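You operate a simulated robot arm through the tools that you are given. There is no shell and no other tool. Be economical: measure what you need, move in short steps, check, and stop when the job is done.

You are at the controls of a simulated two-armed robot. One attempt, no reset.

Task
Raise the head to Mid and fill the large base with 150 g.
Fine: slide it under the nozzle, press the dose button once, pull the tray out again; spill nothing.

The check looks at the end state, three seconds after you hand in, the way a careful person would. Anything else that was tipped, shoved, dropped, spilled or broken makes it a failure.

Robot
Two 7-joint arms with two-finger parallel grippers on one trunk, on a base that drives. Base frame: it is fixed to the floor where the robot stands at the start and does not move with it; the origin is under the middle of the robot, x ahead of it, y to its left, z up. Units: mm, degrees, N and s.
The left shoulder is at the start at [50, 165, 1205], the right one opposite. With the tool pointing down near the work surface each hand reaches from about 240 to 700 mm from the robot's upright axis, wherever it stands, measured 20 degrees to its own side. Places, roughly: depositor lever [400, 200, 1300]; dose button [300, 200, 900]; dose dial [400, 100, 900]; feed lever [400, 300, 900]; height wheel [500, 0, 1100]; portion dial [300, 1100, 800]; sliding tray [900, -500, 900]; valve handle [1300, 0, 1800]. Payload 3.91 kg a hand.
The TCP of each hand is the grasp point between the finger pads, 30 mm short of the fingertips. In the tool frame z runs along the fingers and y along their closing line. Largest opening 110 mm; finger width 20, thickness 10; the body of the gripper, 48 by 112 mm, starts 55 mm behind the TCP.
Orientation is told as [roll, pitch, yaw] about the base's x, y, z axes, in that order, counted from this pose: with the fingers straight down and closing along the base's y, the tool's x points along the base's -x, its y along +y and its z along -z.

Tools
- The arms move only by the tool step_arm. It takes "left_motion", "right_motion" or both (then of equal length, played together; a hand with none holds still); each is a list of rows, each an object (a shift or turn left out is 0, a gripper value left out holds the last) with "delta_rot": the turn, a rotation vector about the tool's x, y, z in degrees, a list of three; "slide": the shift along the tool's x, y, z in mm, a list of three; "jaw": the opening, from 0 (shut) to 1 (fully open). In form: [{"delta_rot": [rx, ry, rz], "slide": [dx, dy, dz], "jaw": jaw}, ...]. A call has 1 to 20 rows; each row shifts and turns the commanded pose from where the row before left it, along the tool's axes as they then stand. Rows are played at 5 a second. More than 50 mm and 8.6 degrees between two rows, or a gripper value outside its range, and nothing of the call is played. Where a pose cannot be reached the arm comes as near as it can. A force on the tool above 40 N (or 10 N above the force at the start of the call, whichever is more), or a blocked arm, ends the call early, and 0.2 s more pass. The fingers move at their own pace (about 45 mm/s each) and stop on an object; they squeeze with about 21 N. The grip force told is the motor's: it shows also when the fingers shut on nothing. Time passes only in rows, and 0.2 s behind the last, so rows that do not move let the fingers close. The reply holds the time, the measured pose of the TCP, the force on the tool along the base axes, the opening and the grip force, in the units named above and with some noise, with the torque about the TCP (base axes, N m) and any sound that the robot's microphone picked up.
- Cameras (640 x 400 px; columns grow to the right, rows downward): "scene" is now at [114.3, -19.5, 1373.6]; the picture's right is [-0.21, -0.98, 0.00], its down [-0.56, 0.12, -0.82] and it looks along [0.80, -0.17, -0.57] (base axes); focal length 214 px, centre (320, 200). "left" rides on the left gripper at [72, -17, -103] in its tool frame; the picture's right is [0.23, 0.97, 0.00], its down [-0.76, 0.18, -0.62] and it looks along [-0.61, 0.14, 0.78] (tool axes); focal length 222 px, centre (320, 200). "right" rides on the right gripper at [72, 17, -103] in its tool frame; the picture's right is [-0.23, 0.97, 0.00], its down [-0.76, -0.18, -0.62] and it looks along [-0.61, -0.14, 0.78] (tool axes); focal length 222 px, centre (320, 200).
- camera(camera): a new picture of that camera. The clock stands still meanwhile.
- slide_trunk(by): slides the trunk up (or, below 0, down) by that many mm; the arms and the scene camera ride with it, the base frame stays. It gives what a move gives, with no picture.
- base_move(legs): drives the robot by 1 to 6 legs, each [ahead, left, turn to the left] in mm, mm and degrees, along the robot's own axes; the way and the turn of a leg run together, so that a leg with both is an arc; at most 1500 mm and 180 degrees a leg. The arms and the cameras ride along, it lands a little off, and it stops where it bumps. It gives what a move gives.
- pan_tilt(pan, tilt): turns the head with the scene camera to pan (to the left, within 80 degrees either way) and tilt (down, from -29 to 69), counted from straight ahead of the robot. It gives what a move gives.
- measure_at(camera, pixels): for up to 12 pixels [column, row] of the newest picture of that camera ("zoom" is the newest enlarged one), the place [x, y, z] in the base frame of the surface seen there, good to about 3 mm. The clock stands still meanwhile.
- inspect(camera, box): a new picture of the part [left, top, right, bottom] of that camera's present view, enlarged. The clock stands still meanwhile.
- close_job(): hands the job in; it is judged then, once.

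Work in short steps. Measure before you move; look again where a grasp or a placing could have gone wrong, and mend it. You have 80 turns and 58 pictures in all, those below and enlarged ones among them. Open the grippers and draw the arms clear of the work before you hand the job in, unless the task says otherwise; then end with one line.

The tools are called after "Request:" as a command line: name --argument value ..., lists and objects as JSON in quotes. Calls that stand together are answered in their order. step_arm: Moves the arms, as the interface text tells. Its arguments: {"type":"object","properties":{"left_motion":{"type":"array"},"right_motion":{"type":"array"}},"required":[]} The other tools are called the same way: slide_trunk (by) slides the trunk up or down; base_move (legs) drives the base; pan_tilt (pan, tilt) turns the head that bears the scene camera; camera (camera) takes a picture; measure_at (camera, pixels) gives the place of the surface under pixels of a picture; inspect (camera, box) takes an enlarged picture of a part of a camera's view; close_job () hands the job in.

At the start:

```text
time_s: 0.0
left_position: [337.9, 99.0, 1251.0]
left_tcp_rot: [-0.1, -0.1, 0.1]
left_ft_force: [0.1, -0.3, 0.7]
left_ft_torque: [-0.01, 0.01, -0.02]
left_width: 110.1
left_grip_force: 0.1
right_position: [245.7, -149.3, 1249.4]
right_tcp_rot: [0.1, 0.0, 0.0]
right_ft_force: [0.7, 0.4, -0.1]
right_ft_torque: [0.03, 0.0, -0.01]
right_width: 110.1
right_grip_force: 0.0
trunk travel left (down, up): [-425.0, 78.0]
robot x, y, heading: [1.4, -1.5, -0.0]
head pan, tilt: [-12.1, 34.9]
```

scene: 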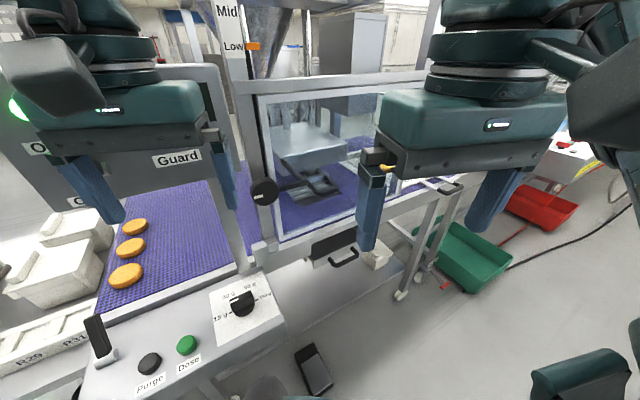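
right: 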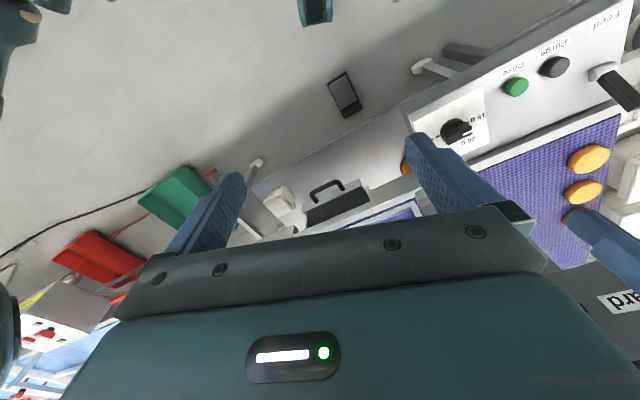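
left: 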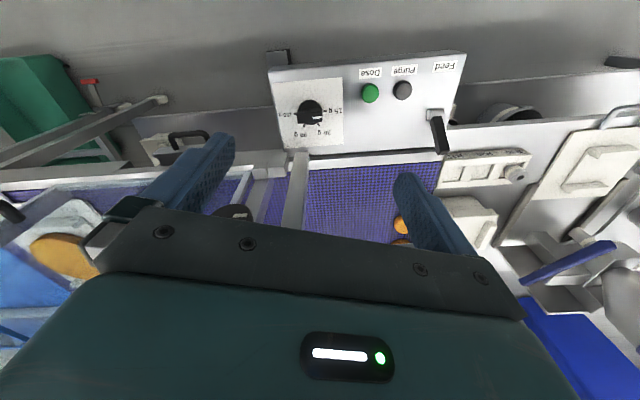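

The arms hide much of the machine in the scene view. I'll look up and around with the head to see the height scale, the wheel and the tray.

Request:
pan_tilt --pan 0 --tilt 10

Request:
camera --camera "scene"

Request:
pan_tilt --pan -45 --tilt 30

Request:
camera --camera "scene"

```text
time_s: 0.9
left_position: [339.0, 100.3, 1251.1]
left_tcp_rot: [-0.1, -0.1, 0.2]
left_ft_force: [0.5, -0.3, 0.3]
left_ft_torque: [0.03, 0.02, 0.01]
left_width: 110.0
left_grip_force: 0.0
right_position: [246.5, -150.5, 1250.5]
right_tcp_rot: [0.1, 0.1, 0.0]
right_ft_force: [0.3, -0.9, -0.5]
right_ft_torque: [-0.02, -0.01, 0.0]
right_width: 109.8
right_grip_force: 0.1
trunk travel left (down, up): [-425.0, 78.0]
robot x, y, heading: [-0.9, -0.2, -0.2]
head pan, tilt: [0.0, 10.0]
```

```text
54 pictures are left
```

scene: 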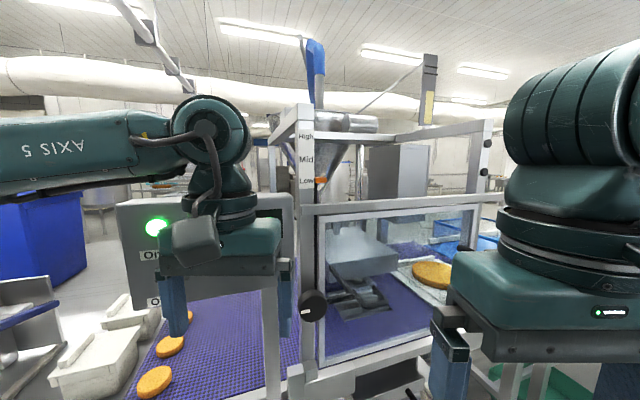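

```text
time_s: 2.0
left_position: [339.2, 100.2, 1250.1]
left_tcp_rot: [0.0, -0.1, 0.1]
left_ft_force: [0.0, -0.7, -0.3]
left_ft_torque: [-0.02, 0.0, 0.01]
left_width: 110.2
left_grip_force: 0.1
right_position: [246.8, -150.8, 1250.1]
right_tcp_rot: [0.1, 0.0, 0.0]
right_ft_force: [0.0, 0.7, -1.5]
right_ft_torque: [-0.02, -0.02, -0.01]
right_width: 110.2
right_grip_force: 0.0
trunk travel left (down, up): [-425.0, 78.0]
robot x, y, heading: [-1.1, -1.4, -0.0]
head pan, tilt: [-45.0, 30.0]
```

```text
53 pictures are left
```

scene: 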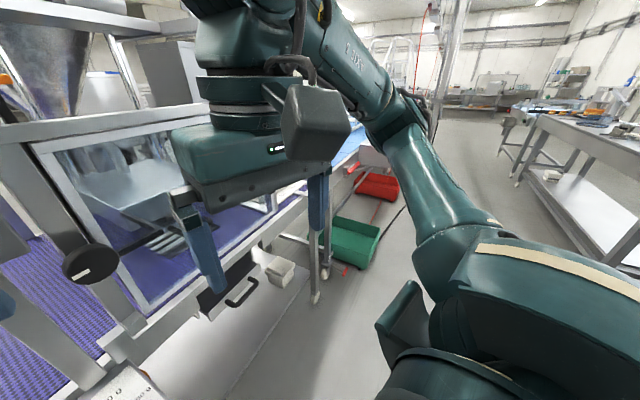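

The machine's right half is hidden by my right arm. I'll back away 450 mm to see the whole machine.

Request:
base_move --legs '[[-450, 0, 0]]'

Request:
pan_tilt --pan -10 --tilt 18

Request:
camera --camera "scene"

```text
time_s: 4.7
left_position: [-113.2, 99.9, 1250.8]
left_tcp_rot: [-0.1, -0.1, 0.0]
left_ft_force: [-0.1, 0.9, -0.9]
left_ft_torque: [0.01, -0.02, 0.01]
left_width: 110.0
left_grip_force: 0.1
right_position: [-204.6, -149.7, 1251.0]
right_tcp_rot: [0.1, 0.0, -0.1]
right_ft_force: [-0.5, 0.2, -0.3]
right_ft_torque: [-0.01, 0.0, -0.04]
right_width: 110.1
right_grip_force: 0.0
trunk travel left (down, up): [-425.0, 78.0]
robot x, y, heading: [-448.4, -5.2, -0.1]
head pan, tilt: [-45.0, 30.0]
```

```text
time_s: 5.7
left_position: [-112.9, 99.2, 1250.6]
left_tcp_rot: [-0.1, -0.1, 0.1]
left_ft_force: [0.1, -0.1, 0.5]
left_ft_torque: [-0.02, -0.01, -0.04]
left_width: 110.1
left_grip_force: 0.0
right_position: [-205.3, -149.8, 1249.8]
right_tcp_rot: [0.1, 0.0, -0.1]
right_ft_force: [0.2, 0.0, 0.2]
right_ft_torque: [-0.01, -0.02, 0.01]
right_width: 110.1
right_grip_force: 0.1
trunk travel left (down, up): [-425.0, 78.0]
robot x, y, heading: [-450.1, -2.3, -0.0]
head pan, tilt: [-10.0, 18.0]
```

```text
52 pictures are left
```

scene: 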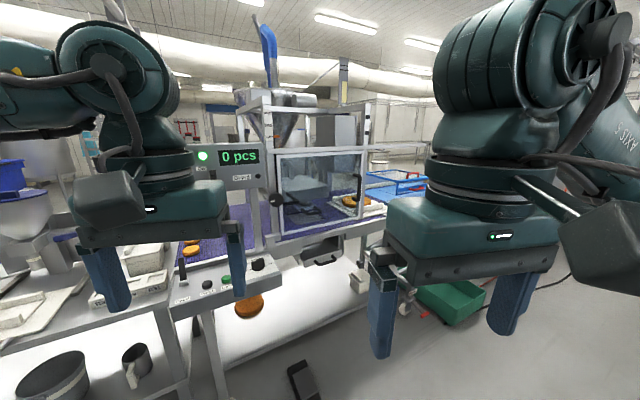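

Much clearer. I'll zoom on the machine to read the labels and see the tray.

Request:
inspect --camera "scene" --box '[180, 80, 400, 218]'

Request:
inspect --camera "scene" --box '[160, 190, 400, 340]'

```text
2.90 times, centred on (290, 149) of scene
```

zoom: 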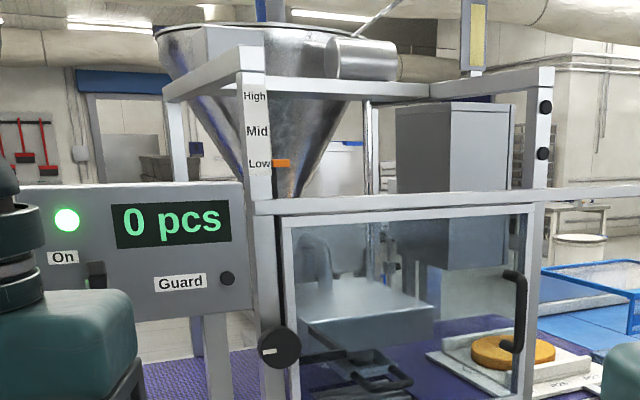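

```text
2.67 times, centred on (280, 265) of scene
```

zoom: 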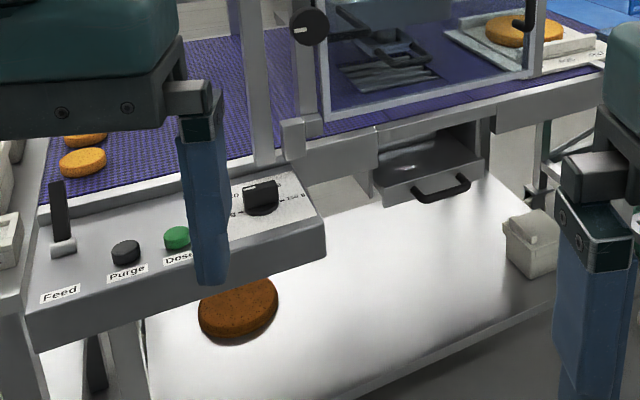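

I'll measure the key points: in the scene picture the tray/base near (350,200), wheel (277,200), door handle (360,190), pointer (290,135), etc.

Request:
measure_at --camera "scene" --pixels '[[277, 200], [359, 188], [276, 136], [348, 200], [226, 281], [207, 285], [257, 264], [182, 268], [320, 262], [250, 305], [272, 124], [337, 200]]'

Request:
measure_at --camera "zoom" --pixels '[[509, 25], [553, 35], [470, 50], [600, 60], [82, 160], [440, 187], [238, 305], [525, 20], [350, 20], [390, 50], [530, 230], [430, 145]]'

```text
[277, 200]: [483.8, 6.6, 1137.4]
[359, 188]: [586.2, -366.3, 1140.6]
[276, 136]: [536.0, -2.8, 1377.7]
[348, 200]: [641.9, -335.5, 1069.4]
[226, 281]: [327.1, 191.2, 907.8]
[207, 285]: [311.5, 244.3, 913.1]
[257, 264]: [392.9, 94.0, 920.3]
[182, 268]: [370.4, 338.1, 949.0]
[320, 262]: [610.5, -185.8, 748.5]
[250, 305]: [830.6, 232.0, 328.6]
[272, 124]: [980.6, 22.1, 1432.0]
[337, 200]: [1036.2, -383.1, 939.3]
```

```text
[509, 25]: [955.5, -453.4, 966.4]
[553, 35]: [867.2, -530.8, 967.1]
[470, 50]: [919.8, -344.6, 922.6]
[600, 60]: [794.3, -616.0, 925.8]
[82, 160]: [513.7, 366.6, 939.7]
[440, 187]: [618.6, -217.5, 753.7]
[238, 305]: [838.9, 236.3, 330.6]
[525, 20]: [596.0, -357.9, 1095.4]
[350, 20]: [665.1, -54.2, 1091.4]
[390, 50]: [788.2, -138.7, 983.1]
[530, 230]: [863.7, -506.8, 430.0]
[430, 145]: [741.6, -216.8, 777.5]
```

The tray lies at x≈790–960, y≈-340…-616, z≈925, with the large base on it (top z≈967). I'll move right to see the tray side and its handle.

Request:
base_move --legs '[[0, -600, 0]]'

Request:
pan_tilt --pan 12 --tilt 18

Request:
camera --camera "scene"

```text
time_s: 11.5
left_position: [-112.0, -501.5, 1250.8]
left_tcp_rot: [-0.2, 0.0, 0.0]
left_ft_force: [-0.7, 0.3, 0.0]
left_ft_torque: [-0.01, 0.01, 0.02]
left_width: 109.8
left_grip_force: 0.0
right_position: [-206.4, -751.3, 1251.2]
right_tcp_rot: [0.2, 0.0, -0.1]
right_ft_force: [0.3, -0.1, -0.1]
right_ft_torque: [-0.02, 0.01, -0.01]
right_width: 109.6
right_grip_force: 0.1
trunk travel left (down, up): [-425.0, 78.0]
robot x, y, heading: [-451.8, -599.7, -0.1]
head pan, tilt: [-10.0, 18.0]
```

```text
time_s: 12.3
left_position: [-111.4, -501.2, 1249.6]
left_tcp_rot: [-0.1, 0.0, 0.0]
left_ft_force: [0.6, -0.6, 0.2]
left_ft_torque: [0.02, 0.03, 0.01]
left_width: 109.9
left_grip_force: 0.0
right_position: [-205.5, -751.5, 1249.5]
right_tcp_rot: [0.1, 0.0, -0.1]
right_ft_force: [-0.5, 0.5, 0.6]
right_ft_torque: [0.0, 0.01, 0.0]
right_width: 110.1
right_grip_force: 0.0
trunk travel left (down, up): [-425.0, 78.0]
robot x, y, heading: [-454.2, -599.7, 0.0]
head pan, tilt: [12.0, 18.0]
```

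```text
49 pictures are left
```

scene: 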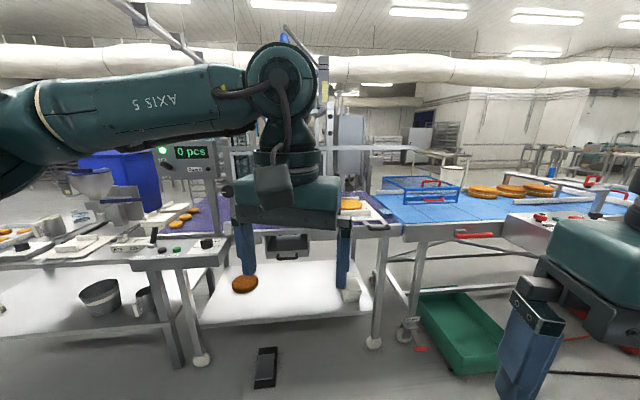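

I'll zoom in on the tray at (350,210).

Request:
inspect --camera "scene" --box '[325, 180, 415, 236]'

Request:
base_move --legs '[[350, -250, 0]]'

Request:
pan_tilt --pan 25 --tilt 20

Request:
camera --camera "scene"

```text
7.11 times, centred on (370, 208) of scene
```

zoom: 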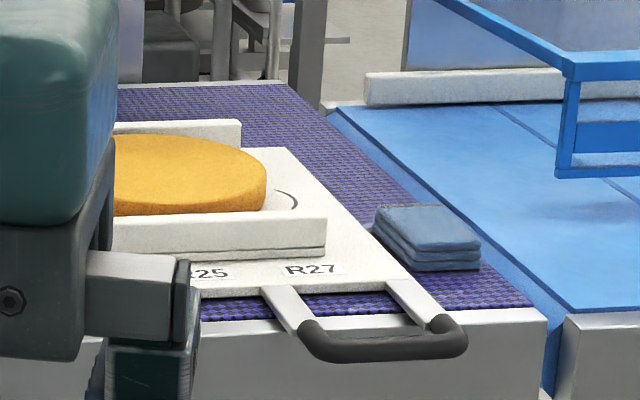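

```text
time_s: 15.1
left_position: [240.3, -751.6, 1249.0]
left_tcp_rot: [-0.1, -0.1, -0.1]
left_ft_force: [1.3, 0.5, 0.2]
left_ft_torque: [0.0, 0.03, -0.02]
left_width: 109.9
left_grip_force: 0.1
right_position: [145.8, -1001.6, 1250.8]
right_tcp_rot: [0.1, 0.0, -0.3]
right_ft_force: [0.4, 0.0, -0.2]
right_ft_torque: [-0.01, 0.01, 0.0]
right_width: 110.0
right_grip_force: 0.0
trunk travel left (down, up): [-425.0, 78.0]
robot x, y, heading: [-100.3, -850.3, -0.2]
head pan, tilt: [12.0, 18.0]
```

```text
time_s: 15.9
left_position: [239.9, -751.3, 1249.8]
left_tcp_rot: [-0.1, -0.2, -0.1]
left_ft_force: [0.6, 0.0, -0.1]
left_ft_torque: [0.01, 0.02, 0.02]
left_width: 110.3
left_grip_force: 0.1
right_position: [147.1, -1002.1, 1250.9]
right_tcp_rot: [0.1, 0.0, -0.2]
right_ft_force: [-0.5, -0.2, 0.5]
right_ft_torque: [0.0, 0.0, 0.0]
right_width: 110.0
right_grip_force: 0.1
trunk travel left (down, up): [-425.0, 78.0]
robot x, y, heading: [-100.8, -853.2, -0.1]
head pan, tilt: [25.0, 20.0]
```

```text
47 pictures are left
```

scene: 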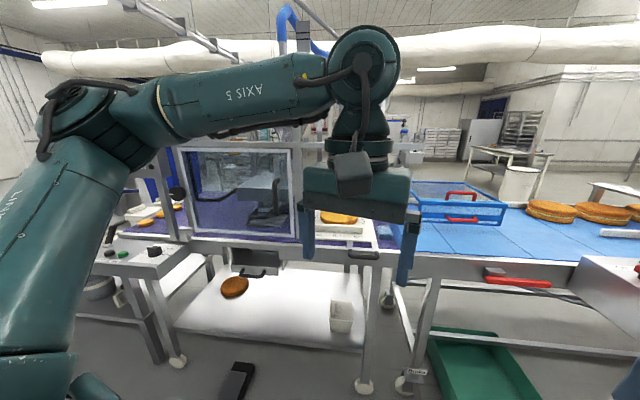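

The tray has a dark grip handle at its right end, (363,254) in the picture. I'll zoom in and measure it.

Request:
inspect --camera "scene" --box '[290, 190, 418, 270]'

Request:
measure_at --camera "zoom" --pixels '[[300, 315], [370, 325], [440, 320], [255, 150], [250, 100], [330, 165], [370, 180], [400, 260], [200, 255], [320, 255], [460, 210], [180, 200]]'

```text
5.00 times, centred on (354, 230) of scene
```

zoom: 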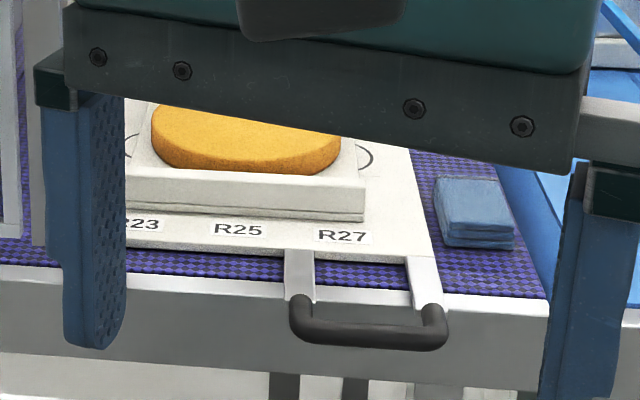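

```text
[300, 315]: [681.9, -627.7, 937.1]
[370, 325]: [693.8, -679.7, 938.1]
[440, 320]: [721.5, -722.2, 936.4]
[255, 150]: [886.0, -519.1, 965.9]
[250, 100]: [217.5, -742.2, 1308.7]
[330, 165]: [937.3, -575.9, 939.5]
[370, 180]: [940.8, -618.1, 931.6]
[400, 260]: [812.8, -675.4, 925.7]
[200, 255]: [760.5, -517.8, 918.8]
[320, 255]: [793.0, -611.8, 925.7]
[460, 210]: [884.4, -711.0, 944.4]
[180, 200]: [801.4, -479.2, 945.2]
```

The handle bar runs from (682,-628) to (721,-722), z≈937, so the whole machine is yawed about -20°. I'll spread the arms to clear the view, then look at the nozzle area.

Request:
step_arm --left_motion '[{"slide": [0, 50, 0]}, {"slide": [0, 50, 0]}, {"slide": [0, 50, 0]}, {"slide": [0, 40, 0]}]' --right_motion '[{"slide": [0, -40, 0]}, {"slide": [0, -40, 0]}, {"slide": [0, -40, 0]}, {"slide": [0, -40, 0]}]'

Request:
base_move --legs '[[100, 100, 15]]'

Request:
pan_tilt --pan 0 --tilt 22

Request:
camera --camera "scene"

```text
time_s: 16.9
left_position: [238.2, -561.3, 1248.0]
left_tcp_rot: [0.0, -0.1, -0.2]
left_ft_force: [0.2, 0.3, 0.2]
left_ft_torque: [0.01, 0.03, 0.0]
left_width: 109.9
left_grip_force: 0.0
right_position: [145.1, -1162.5, 1249.5]
right_tcp_rot: [0.1, 0.0, -0.1]
right_ft_force: [0.3, -0.1, 0.0]
right_ft_torque: [0.0, -0.04, 0.01]
right_width: 110.1
right_grip_force: 0.1
trunk travel left (down, up): [-425.0, 78.0]
robot x, y, heading: [-99.1, -849.0, -0.3]
head pan, tilt: [25.0, 20.0]
```

```text
time_s: 18.4
left_position: [242.2, -373.0, 1248.7]
left_tcp_rot: [-0.1, 0.1, 14.6]
left_ft_force: [0.0, 0.7, 0.2]
left_ft_torque: [-0.03, 0.04, -0.03]
left_width: 110.1
left_grip_force: 0.1
right_position: [304.7, -977.5, 1250.0]
right_tcp_rot: [0.1, 0.1, 14.5]
right_ft_force: [0.3, -0.8, 0.0]
right_ft_torque: [-0.01, 0.01, 0.0]
right_width: 110.0
right_grip_force: 0.1
trunk travel left (down, up): [-425.0, 78.0]
robot x, y, heading: [-10.5, -739.2, 14.3]
head pan, tilt: [25.0, 20.0]
```

```text
time_s: 19.3
left_position: [241.1, -372.8, 1249.1]
left_tcp_rot: [-0.1, -0.1, 14.6]
left_ft_force: [0.1, -1.0, -0.4]
left_ft_torque: [0.0, 0.0, 0.0]
left_width: 109.8
left_grip_force: 0.1
right_position: [303.2, -977.1, 1250.6]
right_tcp_rot: [0.1, 0.0, 14.5]
right_ft_force: [-0.5, -0.5, -0.2]
right_ft_torque: [0.0, -0.01, 0.03]
right_width: 110.1
right_grip_force: 0.0
trunk travel left (down, up): [-425.0, 78.0]
robot x, y, heading: [-13.4, -741.5, 14.5]
head pan, tilt: [0.0, 22.0]
```

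```text
45 pictures are left
```

scene: 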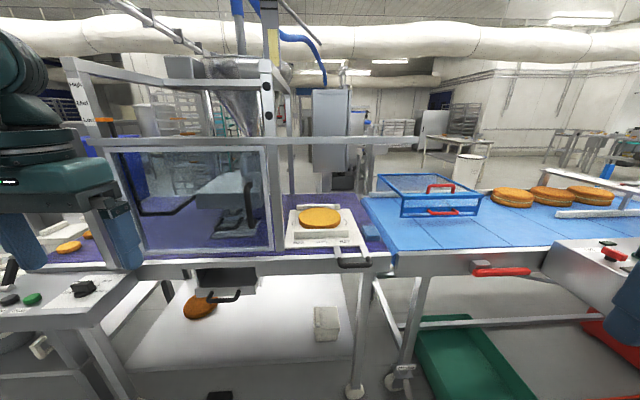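

Clear view now. Zooming in on the enclosure with nozzle and tray.

Request:
inspect --camera "scene" --box '[90, 130, 410, 330]'

Request:
inspect --camera "scene" --box '[190, 160, 382, 280]'

Request:
measure_at --camera "zoom" --pixels '[[435, 195], [335, 260], [560, 270], [350, 160], [520, 345], [590, 340], [385, 225], [470, 225], [190, 215], [130, 230], [60, 110], [280, 310]]'

```text
2.00 times, centred on (250, 230) of scene
```

zoom: 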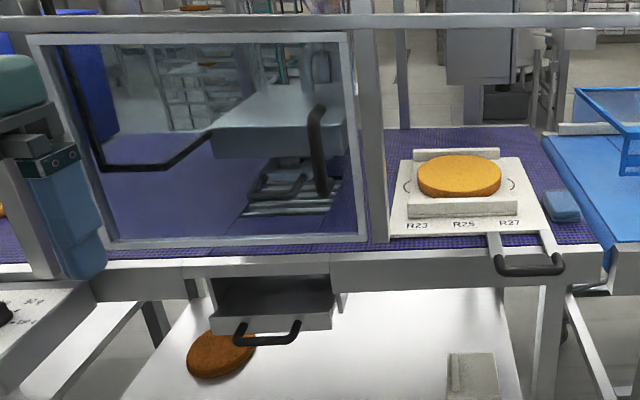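

```text
3.33 times, centred on (286, 220) of scene
```

zoom: 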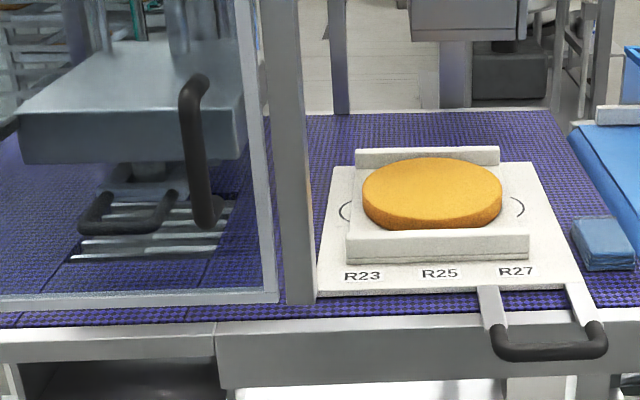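

```text
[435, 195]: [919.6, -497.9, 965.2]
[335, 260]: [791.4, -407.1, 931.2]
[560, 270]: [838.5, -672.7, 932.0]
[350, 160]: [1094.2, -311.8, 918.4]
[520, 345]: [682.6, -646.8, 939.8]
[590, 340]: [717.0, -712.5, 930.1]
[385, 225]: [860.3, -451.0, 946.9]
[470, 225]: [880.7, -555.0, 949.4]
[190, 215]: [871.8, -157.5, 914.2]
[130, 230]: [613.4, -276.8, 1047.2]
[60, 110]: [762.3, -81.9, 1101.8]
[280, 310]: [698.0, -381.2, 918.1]
```

The tray must go left under the head; I need to know whether the post/door bottom hang above the belt. Measuring the post bottom, door bottom, belt edge, and nozzle parts.

Request:
measure_at --camera "zoom" --pixels '[[302, 297], [292, 150], [265, 298], [60, 302], [322, 286], [338, 170], [533, 165], [575, 275], [20, 340], [600, 318], [400, 325], [490, 295]]'

Request:
measure_at --camera "zoom" --pixels '[[130, 130], [145, 175], [150, 60], [90, 215], [165, 205], [190, 200], [130, 185], [195, 85], [210, 215], [80, 258], [232, 203], [125, 205]]'

```text
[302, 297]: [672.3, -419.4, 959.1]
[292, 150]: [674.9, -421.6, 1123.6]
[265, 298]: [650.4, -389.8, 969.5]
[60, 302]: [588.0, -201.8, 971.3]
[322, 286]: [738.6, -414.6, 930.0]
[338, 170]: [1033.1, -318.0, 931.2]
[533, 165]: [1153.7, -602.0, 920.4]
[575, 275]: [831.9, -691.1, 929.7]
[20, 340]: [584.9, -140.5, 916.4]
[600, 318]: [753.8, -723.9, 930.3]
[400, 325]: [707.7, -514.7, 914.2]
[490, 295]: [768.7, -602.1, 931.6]
```

```text
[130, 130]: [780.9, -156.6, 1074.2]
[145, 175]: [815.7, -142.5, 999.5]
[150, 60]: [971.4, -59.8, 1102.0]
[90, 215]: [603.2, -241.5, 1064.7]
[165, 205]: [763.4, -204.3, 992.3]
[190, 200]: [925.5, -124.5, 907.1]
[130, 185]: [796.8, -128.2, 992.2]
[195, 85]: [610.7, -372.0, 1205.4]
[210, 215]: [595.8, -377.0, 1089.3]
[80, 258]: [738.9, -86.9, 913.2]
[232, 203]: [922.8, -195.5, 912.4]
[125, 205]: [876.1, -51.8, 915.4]
```

Machine yaw is ≈+18.4° (depth axis d=(0.949,0.316), right axis r=(0.316,-0.949)). Post bottom is at z≈955, so the tray handle at z≈937 passes below it; the shift needed is about 365 mm along -r. First I go to the wheel and dials.

Request:
base_move --legs '[[-80, 300, 0], [130, 430, 4]]'

Request:
pan_tilt --pan 0 --tilt 25

Request:
camera --camera "scene"

```text
time_s: 26.5
left_position: [56.6, 369.7, 1247.8]
left_tcp_rot: [-0.1, -0.1, 18.9]
left_ft_force: [0.3, 0.6, -0.1]
left_ft_torque: [-0.02, 0.02, 0.0]
left_width: 109.9
left_grip_force: 0.1
right_position: [166.2, -226.3, 1250.3]
right_tcp_rot: [0.1, -0.1, 18.9]
right_ft_force: [-1.3, 0.0, 0.3]
right_ft_torque: [0.01, -0.02, 0.0]
right_width: 110.0
right_grip_force: 0.1
trunk travel left (down, up): [-425.0, 78.0]
robot x, y, heading: [-167.3, -12.6, 18.7]
head pan, tilt: [0.0, 22.0]
```

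```text
time_s: 27.1
left_position: [57.5, 370.0, 1248.7]
left_tcp_rot: [-0.1, -0.1, 19.1]
left_ft_force: [-0.1, 0.1, 0.6]
left_ft_torque: [0.02, 0.0, 0.0]
left_width: 109.9
left_grip_force: 0.1
right_position: [166.4, -227.0, 1250.4]
right_tcp_rot: [0.0, 0.1, 18.9]
right_ft_force: [-0.2, -0.3, 0.5]
right_ft_torque: [-0.02, 0.02, 0.03]
right_width: 110.1
right_grip_force: 0.1
trunk travel left (down, up): [-425.0, 78.0]
robot x, y, heading: [-165.2, -14.5, 18.9]
head pan, tilt: [0.0, 25.0]
```

```text
42 pictures are left
```

scene: 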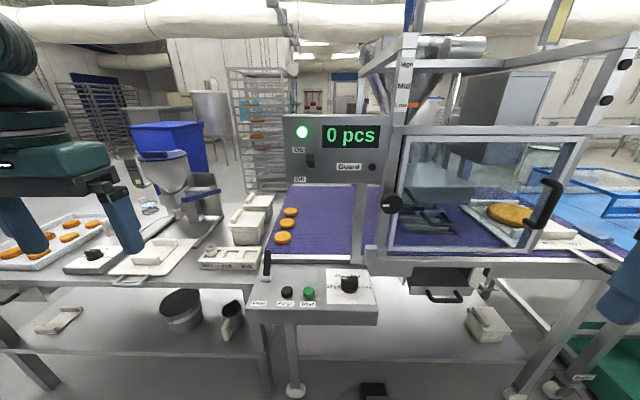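

Excellent view. Zooming in on the dose console (310,290) and on the scale/wheel (395,130).

Request:
inspect --camera "scene" --box '[240, 250, 384, 340]'

Request:
measure_at --camera "zoom" --pixels '[[310, 195], [305, 225], [488, 150], [490, 125], [488, 175], [210, 190], [120, 60], [450, 195], [40, 205], [560, 280], [310, 260], [300, 275]]'

Request:
inspect --camera "scene" --box '[280, 40, 460, 220]'

Request:
measure_at --camera "zoom" --pixels '[[400, 365], [380, 365], [423, 365], [400, 345], [400, 385], [398, 335], [457, 235], [445, 170], [445, 90], [330, 285], [110, 265], [450, 365]]'

```text
4.44 times, centred on (312, 295) of scene
```

zoom: 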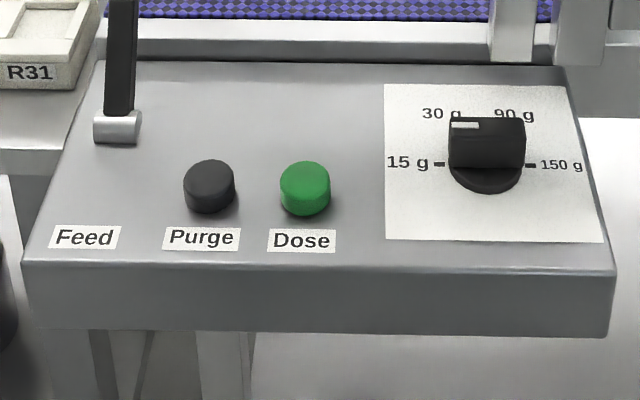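

```text
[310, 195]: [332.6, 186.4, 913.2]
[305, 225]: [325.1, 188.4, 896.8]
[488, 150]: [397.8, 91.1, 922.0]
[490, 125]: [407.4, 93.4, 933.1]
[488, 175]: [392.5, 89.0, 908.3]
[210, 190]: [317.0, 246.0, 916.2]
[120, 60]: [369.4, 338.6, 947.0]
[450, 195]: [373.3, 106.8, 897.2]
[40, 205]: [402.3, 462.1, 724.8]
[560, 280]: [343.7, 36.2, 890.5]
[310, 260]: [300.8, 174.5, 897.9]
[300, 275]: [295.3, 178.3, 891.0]
```

```text
2.22 times, centred on (370, 130) of scene
```

zoom: 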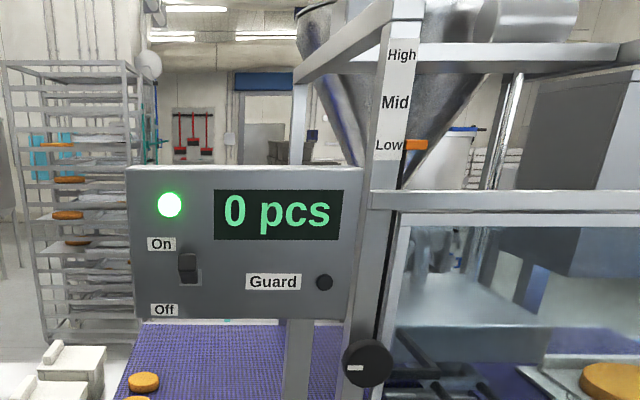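

```text
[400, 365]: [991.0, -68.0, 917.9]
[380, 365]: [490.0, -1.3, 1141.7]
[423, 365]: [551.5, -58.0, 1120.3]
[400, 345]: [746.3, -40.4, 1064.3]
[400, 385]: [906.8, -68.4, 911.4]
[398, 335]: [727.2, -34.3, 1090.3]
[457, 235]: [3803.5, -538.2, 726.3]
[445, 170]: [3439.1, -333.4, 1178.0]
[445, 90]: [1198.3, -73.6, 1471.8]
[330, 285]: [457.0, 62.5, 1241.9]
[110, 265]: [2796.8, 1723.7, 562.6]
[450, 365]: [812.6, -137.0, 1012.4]
```

Dial options are 15/30/90/150 g, its stripe is at the left. Now I measure the wheel more precisely: it spans about x 343–393, y 340–387 in the zoom.

Request:
measure_at --camera "zoom" --pixels '[[347, 365], [367, 363], [388, 363], [367, 343], [367, 384], [393, 363], [378, 250], [358, 300], [378, 320], [400, 330], [335, 380], [415, 145]]'

Request:
inspect --camera "scene" --box '[360, 170, 440, 220]'

```text
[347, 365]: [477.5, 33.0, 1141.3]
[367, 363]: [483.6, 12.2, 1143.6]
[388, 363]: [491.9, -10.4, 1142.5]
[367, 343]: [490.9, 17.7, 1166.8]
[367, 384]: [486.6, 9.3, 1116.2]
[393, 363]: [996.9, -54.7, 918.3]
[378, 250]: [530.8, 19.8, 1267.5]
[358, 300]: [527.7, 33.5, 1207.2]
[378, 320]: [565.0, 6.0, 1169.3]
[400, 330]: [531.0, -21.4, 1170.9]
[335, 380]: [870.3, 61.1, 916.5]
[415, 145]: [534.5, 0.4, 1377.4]
```

```text
8.00 times, centred on (400, 195) of scene
```

zoom: 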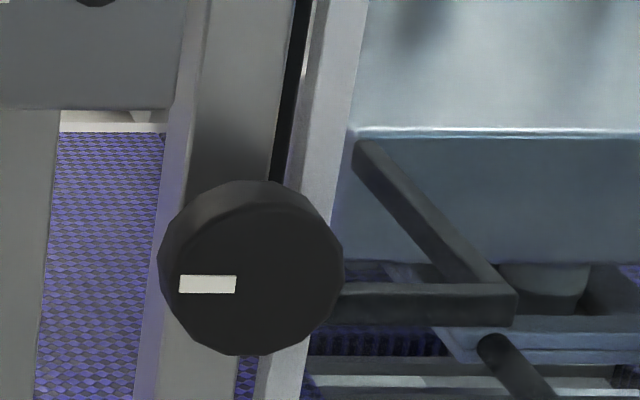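

Wheel axis is at about (485,11,1141), face at u≈462, post at u≈508. I'll bring the right hand forward and pitch the tool to point horizontally along +d (about tool y, -90°).

Request:
step_arm --right_motion '[{"slide": [-40, 0, 0]}, {"slide": [-40, 0, 0]}, {"slide": [-40, 0, 0]}, {"slide": [-40, 0, 0]}, {"slide": [-20, 0, 0]}, {"delta_rot": [0, -8.2, 0]}, {"delta_rot": [0, -8.2, 0]}, {"delta_rot": [0, -8.2, 0]}, {"delta_rot": [0, -8.2, 0]}, {"delta_rot": [0, -8.2, 0]}, {"delta_rot": [0, -8.2, 0]}, {"delta_rot": [0, -8.2, 0]}, {"delta_rot": [0, -8.2, 0]}, {"delta_rot": [0, -8.2, 0]}, {"delta_rot": [0, -8.2, 0]}, {"delta_rot": [0, -8.0, 0]}, {}]'

Request:
camera --camera "scene"

```text
time_s: 30.7
left_position: [57.2, 370.4, 1249.6]
left_tcp_rot: [-0.2, -0.1, 19.1]
left_ft_force: [-0.5, -0.5, 0.3]
left_ft_torque: [0.0, 0.0, 0.02]
left_width: 109.9
left_grip_force: 0.0
right_position: [355.4, -169.9, 1256.8]
right_tcp_rot: [117.7, -89.8, -98.6]
right_ft_force: [0.1, 0.5, 0.3]
right_ft_torque: [0.0, -0.01, -0.02]
right_width: 110.0
right_grip_force: 0.1
right hand out of reach, approached as far as the arm can: row 15, 16
trunk travel left (down, up): [-425.0, 78.0]
robot x, y, heading: [-162.5, -13.0, 19.0]
head pan, tilt: [0.0, 25.0]
```

```text
38 pictures are left
```

scene: 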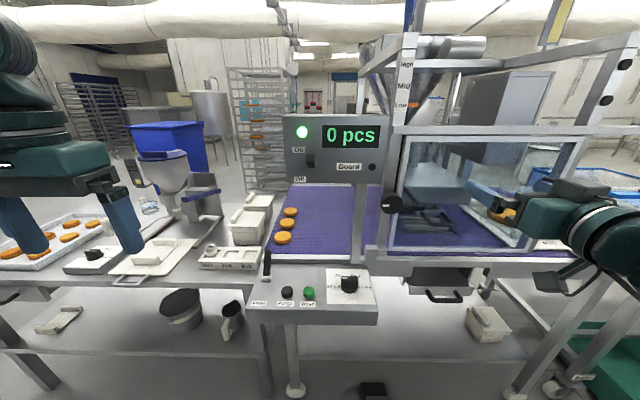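

Pointing horizontally works. Now move left 130, down 116, then forward to 70 mm short, and check with a picture.

Request:
step_arm --right_motion '[{"slide": [29, 32.6, 0]}, {"slide": [29, 32.6, 0]}, {"slide": [29, 32.6, 0]}, {"slide": [29, 32.6, 0]}, {"slide": [0, 0, 45]}, {"slide": [0, 0, 45]}, {}]'

Request:
inspect --camera "scene" --box '[320, 120, 480, 240]'

Request:
camera --camera "right"

```text
time_s: 32.3
left_position: [57.2, 370.5, 1248.2]
left_tcp_rot: [0.0, -0.1, 18.9]
left_ft_force: [-0.8, 1.2, 0.4]
left_ft_torque: [0.0, 0.01, 0.0]
left_width: 110.1
left_grip_force: 0.1
right_position: [438.5, -139.2, 1257.2]
right_tcp_rot: [111.3, -89.9, -92.3]
right_ft_force: [0.6, 0.6, -0.1]
right_ft_torque: [0.02, 0.03, -0.01]
right_width: 109.9
right_grip_force: 0.0
right hand out of reach, approached as far as the arm can: row 1, 2, 3, 4
trunk travel left (down, up): [-425.0, 78.0]
robot x, y, heading: [-163.2, -10.9, 18.9]
head pan, tilt: [0.0, 25.0]
```

```text
3.33 times, centred on (400, 180) of scene
```

zoom: 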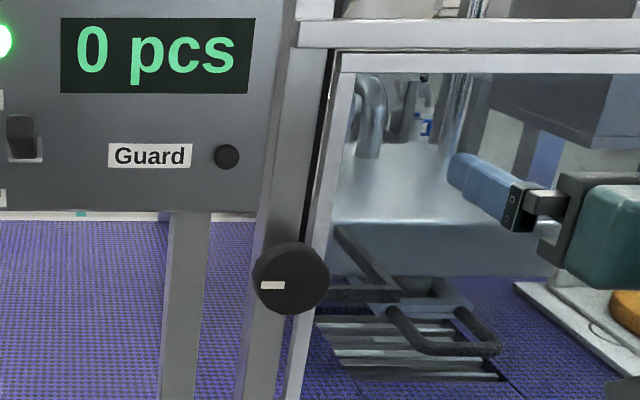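

```text
36 pictures are left
```

right: 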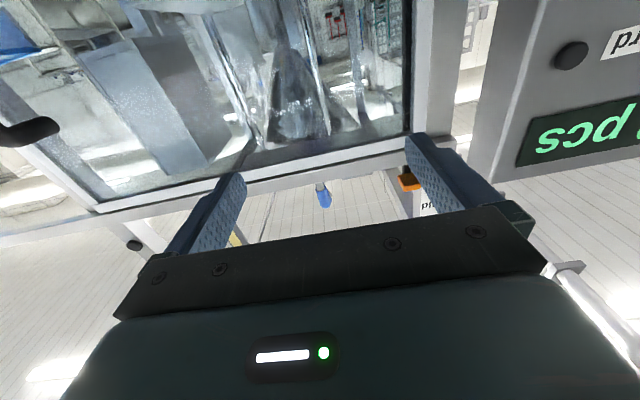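

Left/down was out of arm reach, only the forward part happened (TCP u≈372, r≈271). I'll use the trunk (-116) and base (left 127) instead.

Request:
slide_trunk --by -116

Request:
base_move --legs '[[0, 127, 0]]'

Request:
inspect --camera "scene" --box '[320, 60, 480, 160]'

```text
time_s: 33.8
left_position: [56.3, 370.2, 1132.4]
left_tcp_rot: [-0.1, -0.1, 19.1]
left_ft_force: [-0.9, 0.1, 0.1]
left_ft_torque: [0.0, 0.01, 0.01]
left_width: 109.9
left_grip_force: 0.1
right_position: [437.9, -140.0, 1139.5]
right_tcp_rot: [114.5, -89.9, -95.5]
right_ft_force: [0.6, 0.7, -0.1]
right_ft_torque: [0.04, -0.02, -0.01]
right_width: 109.7
right_grip_force: 0.0
trunk travel left (down, up): [-309.0, 194.0]
robot x, y, heading: [-165.7, -15.9, 18.9]
head pan, tilt: [0.0, 25.0]
```

```text
time_s: 35.6
left_position: [15.0, 490.8, 1133.0]
left_tcp_rot: [-0.1, -0.2, 19.1]
left_ft_force: [0.3, 0.7, -0.5]
left_ft_torque: [-0.01, 0.02, 0.02]
left_width: 110.1
left_grip_force: 0.1
right_position: [396.9, -20.7, 1141.2]
right_tcp_rot: [108.6, -89.9, -89.6]
right_ft_force: [-0.8, 0.2, 0.0]
right_ft_torque: [-0.02, 0.01, -0.01]
right_width: 110.0
right_grip_force: 0.1
trunk travel left (down, up): [-309.0, 194.0]
robot x, y, heading: [-207.6, 104.4, 19.5]
head pan, tilt: [0.0, 25.0]
```

```text
4.00 times, centred on (400, 110) of scene
```

zoom: 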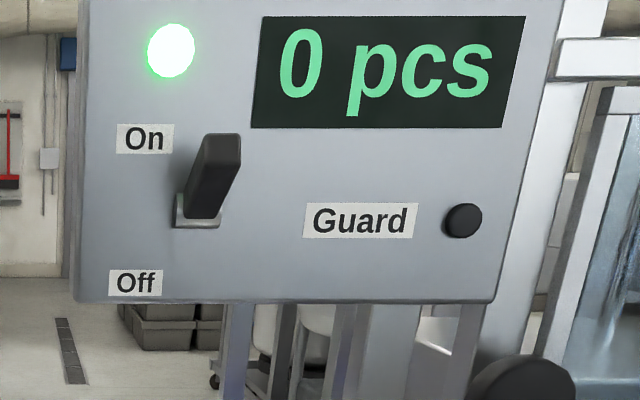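

TCP is on the wheel axis (r≈145, z≈1141, u≈370). Advance 85 mm and close on the wheel.

Request:
step_arm --right_motion '[{"slide": [0, 0, 30]}, {"slide": [0, 0, 30]}, {"slide": [0, 0, 25]}, {}]'

Request:
step_arm --right_motion '[{"jaw": 0.3}, {"jaw": 0}, {}, {}, {}]'

Request:
pan_tilt --pan -20 --tilt 5

Request:
camera --camera "scene"

```text
time_s: 36.6
left_position: [16.3, 488.9, 1132.4]
left_tcp_rot: [-0.1, -0.1, 19.1]
left_ft_force: [-0.3, -0.1, 0.0]
left_ft_torque: [0.0, 0.02, 0.0]
left_width: 110.3
left_grip_force: 0.0
right_position: [477.0, 8.0, 1140.9]
right_tcp_rot: [119.0, -90.0, -100.0]
right_ft_force: [-0.3, 0.1, 0.2]
right_ft_torque: [0.03, 0.04, 0.0]
right_width: 109.9
right_grip_force: 0.0
trunk travel left (down, up): [-309.0, 194.0]
robot x, y, heading: [-208.8, 103.8, 19.1]
head pan, tilt: [0.0, 25.0]
```

```text
time_s: 37.8
left_position: [15.4, 489.4, 1133.5]
left_tcp_rot: [0.0, -0.1, 19.1]
left_ft_force: [0.3, 0.0, 0.6]
left_ft_torque: [-0.01, 0.02, 0.01]
left_width: 110.1
left_grip_force: 0.0
right_position: [477.7, 7.6, 1140.9]
right_tcp_rot: [108.1, -89.9, -89.1]
right_ft_force: [1.6, -0.9, 0.5]
right_ft_torque: [-0.01, 0.04, -0.19]
right_width: 57.3
right_grip_force: 44.8
trunk travel left (down, up): [-309.0, 194.0]
robot x, y, heading: [-210.2, 105.9, 19.1]
head pan, tilt: [0.0, 25.0]
```

```text
time_s: 38.6
left_position: [16.0, 488.4, 1133.3]
left_tcp_rot: [0.0, -0.1, 19.2]
left_ft_force: [-0.3, -0.6, 0.1]
left_ft_torque: [-0.01, 0.0, 0.0]
left_width: 110.3
left_grip_force: 0.1
right_position: [477.6, 6.0, 1141.1]
right_tcp_rot: [109.0, -89.9, -90.0]
right_ft_force: [2.0, -2.3, 1.1]
right_ft_torque: [-0.02, -0.02, -0.14]
right_width: 57.4
right_grip_force: 45.4
trunk travel left (down, up): [-309.0, 194.0]
robot x, y, heading: [-204.3, 105.5, 19.3]
head pan, tilt: [-20.0, 5.0]
```

```text
34 pictures are left
```

scene: 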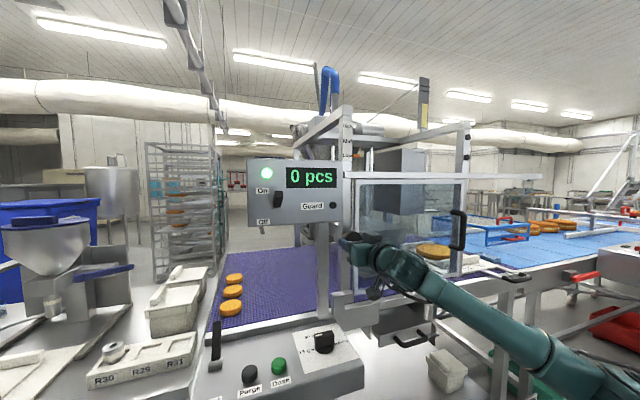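

Wheel gripped (57 mm). Turn 48° clockwise (about +tool z) and look at the pointer.

Request:
step_arm --right_motion '[{"delta_rot": [0, 0, 8]}, {"delta_rot": [0, 0, 8]}, {"delta_rot": [0, 0, 8]}, {"delta_rot": [0, 0, 8]}, {"delta_rot": [0, 0, 8]}, {"delta_rot": [0, 0, 8]}, {}]'

Request:
inspect --camera "scene" --box '[310, 95, 406, 155]'

```text
time_s: 40.2
left_position: [15.2, 489.0, 1133.3]
left_tcp_rot: [-0.1, -0.1, 19.0]
left_ft_force: [-0.4, -0.4, -0.3]
left_ft_torque: [-0.02, 0.02, 0.01]
left_width: 110.0
left_grip_force: 0.0
right_position: [477.8, 6.7, 1141.0]
right_tcp_rot: [90.0, -41.7, -70.9]
right_ft_force: [-4.0, -3.0, -2.9]
right_ft_torque: [0.07, -0.42, -0.09]
right_width: 57.2
right_grip_force: 45.4
trunk travel left (down, up): [-309.0, 194.0]
robot x, y, heading: [-207.8, 106.9, 19.1]
head pan, tilt: [-20.0, 5.0]
```

```text
6.67 times, centred on (358, 125) of scene
```

zoom: 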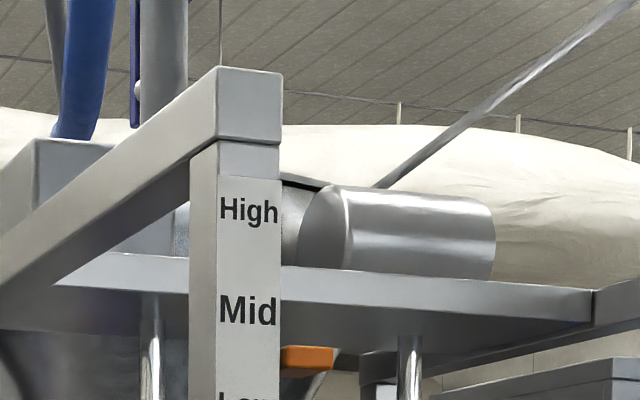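

Pointer rose about half way from Low to Mid (pointer y≈357, Mid label y≈310). Continue 48° more.

Request:
step_arm --right_motion '[{"delta_rot": [0, 0, 8]}, {"delta_rot": [0, 0, 8]}, {"delta_rot": [0, 0, 8]}, {"delta_rot": [0, 0, 8]}, {"delta_rot": [0, 0, 8]}, {"delta_rot": [0, 0, 8]}, {}]'

Request:
inspect --camera "scene" --box '[310, 105, 406, 165]'

Request:
measure_at --camera "zoom" --pixels '[[300, 245], [265, 245], [265, 333], [265, 145]]'

```text
time_s: 41.8
left_position: [16.5, 488.1, 1133.6]
left_tcp_rot: [0.0, 0.0, 19.1]
left_ft_force: [0.3, 0.8, -0.7]
left_ft_torque: [0.01, 0.01, -0.03]
left_width: 109.9
left_grip_force: 0.1
right_position: [477.6, 7.1, 1139.1]
right_tcp_rot: [90.0, 6.3, -71.1]
right_ft_force: [-3.5, -5.4, -5.9]
right_ft_torque: [-0.04, -0.03, 0.02]
right_width: 57.5
right_grip_force: 44.5
trunk travel left (down, up): [-309.0, 194.0]
robot x, y, heading: [-208.5, 108.2, 19.0]
head pan, tilt: [-20.0, 5.0]
```

```text
6.67 times, centred on (358, 135) of scene
```

zoom: 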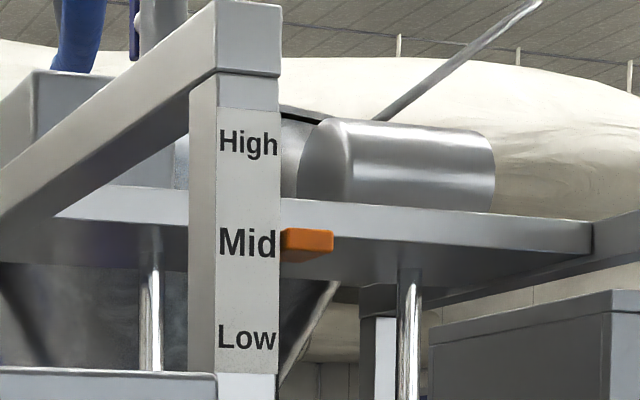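

```text
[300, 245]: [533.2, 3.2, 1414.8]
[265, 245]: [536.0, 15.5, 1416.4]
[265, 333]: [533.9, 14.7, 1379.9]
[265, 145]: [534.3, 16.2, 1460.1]
```

Pointer is at Mid (y≈246 vs label 243), torque has fallen to zero. Release and verify it stays.

Request:
step_arm --right_motion '[{"jaw": 0.5}, {"jaw": 1}, {}, {}, {}]'

Request:
inspect --camera "scene" --box '[326, 115, 390, 155]'

Request:
measure_at --camera "zoom" --pixels '[[205, 205], [205, 220], [205, 235], [150, 215]]'

```text
time_s: 43.0
left_position: [14.9, 489.2, 1132.1]
left_tcp_rot: [-0.2, -0.1, 19.1]
left_ft_force: [0.6, -0.6, -0.3]
left_ft_torque: [0.01, -0.03, 0.01]
left_width: 109.8
left_grip_force: 0.0
right_position: [478.7, 7.7, 1140.6]
right_tcp_rot: [90.0, 6.1, -71.0]
right_ft_force: [-0.5, -0.5, -0.5]
right_ft_torque: [0.01, -0.02, -0.01]
right_width: 110.1
right_grip_force: 0.1
trunk travel left (down, up): [-309.0, 194.0]
robot x, y, heading: [-211.3, 107.4, 19.3]
head pan, tilt: [-20.0, 5.0]
```

```text
10.00 times, centred on (358, 135) of scene
```

zoom: 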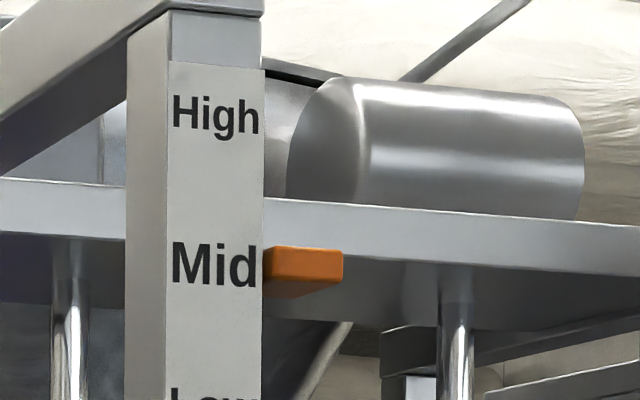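

```text
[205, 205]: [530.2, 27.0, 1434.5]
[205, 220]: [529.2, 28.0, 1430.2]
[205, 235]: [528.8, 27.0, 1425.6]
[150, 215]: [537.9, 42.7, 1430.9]
```

Pointer is exactly at Mid. Now retract the right hand 200 mm, and move the base so the left hand can reach the dial and button.

Request:
step_arm --right_motion '[{"slide": [0, 0, -40]}, {"slide": [0, 0, -40]}, {"slide": [0, 0, -40]}, {"slide": [0, 0, -40]}, {"slide": [0, 0, -40]}, {}]'

Request:
base_move --legs '[[0, -367, -0.7], [115, 0, 0]]'

Request:
pan_tilt --pan 20 --tilt 45

Request:
camera --camera "scene"

```text
time_s: 44.4
left_position: [15.7, 488.9, 1132.9]
left_tcp_rot: [-0.1, -0.1, 19.2]
left_ft_force: [0.3, -0.2, 0.4]
left_ft_torque: [-0.02, 0.02, 0.0]
left_width: 110.2
left_grip_force: 0.0
right_position: [310.7, -60.3, 1147.9]
right_tcp_rot: [90.0, 6.1, -71.0]
right_ft_force: [0.1, 0.5, -0.2]
right_ft_torque: [0.02, -0.02, -0.02]
right_width: 109.9
right_grip_force: 0.2
right hand out of reach, approached as far as the arm can: row 5
trunk travel left (down, up): [-309.0, 194.0]
robot x, y, heading: [-207.6, 107.6, 19.2]
head pan, tilt: [-20.0, 5.0]
```

```text
time_s: 49.0
left_position: [247.3, 177.0, 1132.5]
left_tcp_rot: [0.0, 0.0, 18.7]
left_ft_force: [-0.5, 0.1, -0.4]
left_ft_torque: [0.0, 0.01, -0.01]
left_width: 110.2
left_grip_force: 0.1
right_position: [537.4, -375.3, 1147.6]
right_tcp_rot: [90.0, 6.1, -71.5]
right_ft_force: [0.6, 0.3, -0.4]
right_ft_torque: [-0.02, 0.01, 0.0]
right_width: 110.2
right_grip_force: 0.0
trunk travel left (down, up): [-309.0, 194.0]
robot x, y, heading: [19.7, -202.4, 18.8]
head pan, tilt: [-20.0, 5.0]
```

```text
time_s: 50.1
left_position: [247.5, 177.0, 1132.3]
left_tcp_rot: [-0.1, -0.1, 18.5]
left_ft_force: [-0.4, -0.3, -1.0]
left_ft_torque: [0.0, 0.01, 0.01]
left_width: 110.0
left_grip_force: 0.1
right_position: [536.7, -375.8, 1149.0]
right_tcp_rot: [90.0, 6.1, -71.5]
right_ft_force: [0.1, -0.1, 0.2]
right_ft_torque: [0.0, -0.02, 0.0]
right_width: 110.3
right_grip_force: 0.0
trunk travel left (down, up): [-309.0, 194.0]
robot x, y, heading: [22.1, -202.9, 18.6]
head pan, tilt: [20.0, 45.0]
```

```text
30 pictures are left
```

scene: 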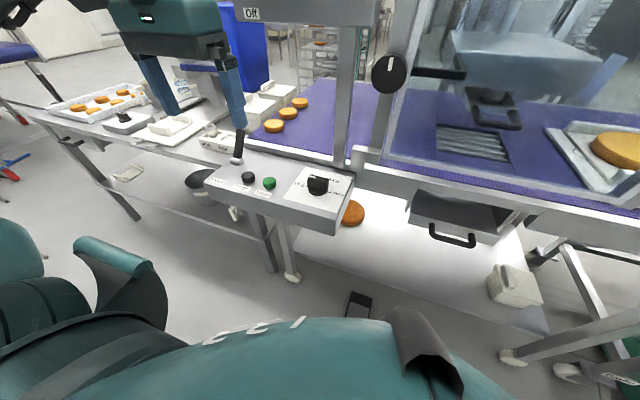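

Zoom on the dial at (318,185).

Request:
inspect --camera "scene" --box '[278, 160, 358, 210]'

Request:
measure_at --camera "zoom" --pixels '[[320, 160], [265, 160], [380, 160], [320, 145], [320, 190], [320, 240], [265, 200], [380, 200], [150, 220], [480, 265]]'

```text
8.00 times, centred on (318, 185) of scene
```

zoom: 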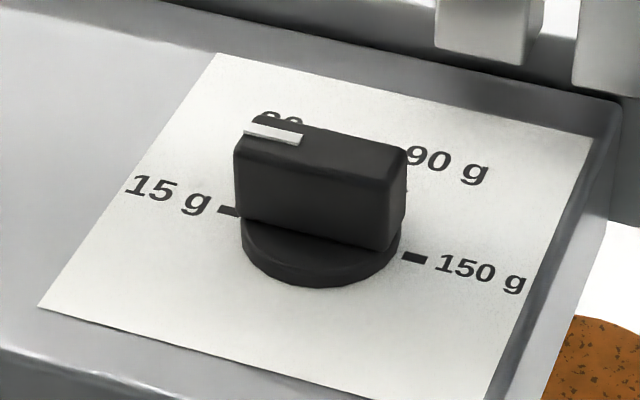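

```text
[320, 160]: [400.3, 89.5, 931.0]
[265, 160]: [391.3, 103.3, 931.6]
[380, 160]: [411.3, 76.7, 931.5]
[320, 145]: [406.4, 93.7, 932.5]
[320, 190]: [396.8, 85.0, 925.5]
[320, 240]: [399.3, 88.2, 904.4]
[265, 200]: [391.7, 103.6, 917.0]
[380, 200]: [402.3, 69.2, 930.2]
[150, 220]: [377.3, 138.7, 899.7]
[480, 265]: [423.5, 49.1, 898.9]
```

The dial's stripe points to 15 g, so it needs ~180° clockwise. The panel overhead might interfere with the wrist; I'll measure its lower edge, plus the dial surroundings.

Request:
measure_at --camera "scene" --pixels '[[245, 18], [280, 22], [330, 24], [365, 22], [381, 20], [345, 60], [345, 150], [390, 75], [365, 150]]'

Request:
camera --camera "left"

```text
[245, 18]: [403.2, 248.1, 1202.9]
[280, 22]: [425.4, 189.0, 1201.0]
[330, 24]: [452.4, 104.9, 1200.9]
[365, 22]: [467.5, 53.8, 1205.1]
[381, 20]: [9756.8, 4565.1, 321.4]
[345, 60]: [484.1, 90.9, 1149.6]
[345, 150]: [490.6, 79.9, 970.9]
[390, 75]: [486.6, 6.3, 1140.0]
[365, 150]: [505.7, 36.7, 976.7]
```

```text
28 pictures are left
```

left: 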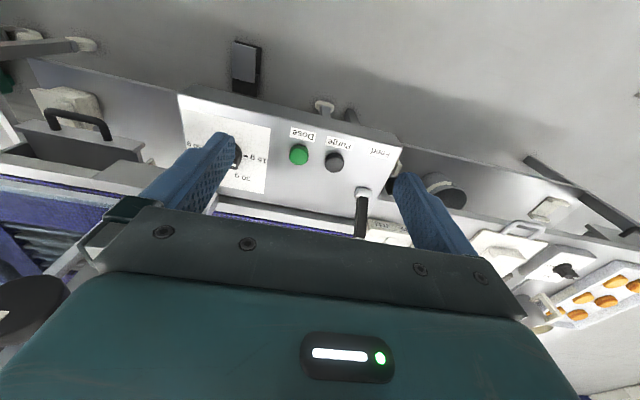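

Panel's lower edge is z≈1200 at u≈461, so I'll lean the tool back 8° for wrist clearance. Move the left hand above the dial, tilt, and twist -90° so the jaws straddle the bar.

Request:
step_arm --left_motion '[{"slide": [-40, -44, 0]}, {"slide": [-40, -44, 0]}, {"slide": [-40, -44, 0]}, {"slide": [0, 0, 45]}, {"slide": [0, 0, 45]}, {"delta_rot": [0, -8, 0]}, {"delta_rot": [0, 0, -8.2]}, {"delta_rot": [0, 0, -8.2]}, {"delta_rot": [0, 0, -8.2]}, {"delta_rot": [0, 0, -8.2]}, {"delta_rot": [0, 0, -8.2]}, {"delta_rot": [0, 0, -8.2]}, {"delta_rot": [0, 0, -8.2]}, {"delta_rot": [0, 0, -8.2]}, {"delta_rot": [0, 0, -8.2]}, {"delta_rot": [0, 0, -8.2]}, {"delta_rot": [0, 0, -8]}, {}]'

Request:
camera --camera "left"

```text
refused: row 1 steps farther than a row can; nothing moved
```

```text
27 pictures are left
```

left: 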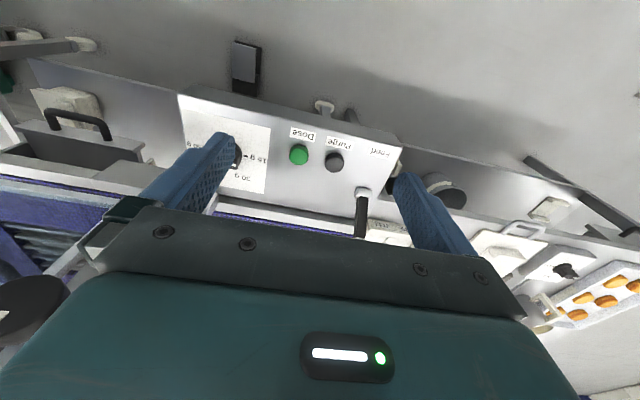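

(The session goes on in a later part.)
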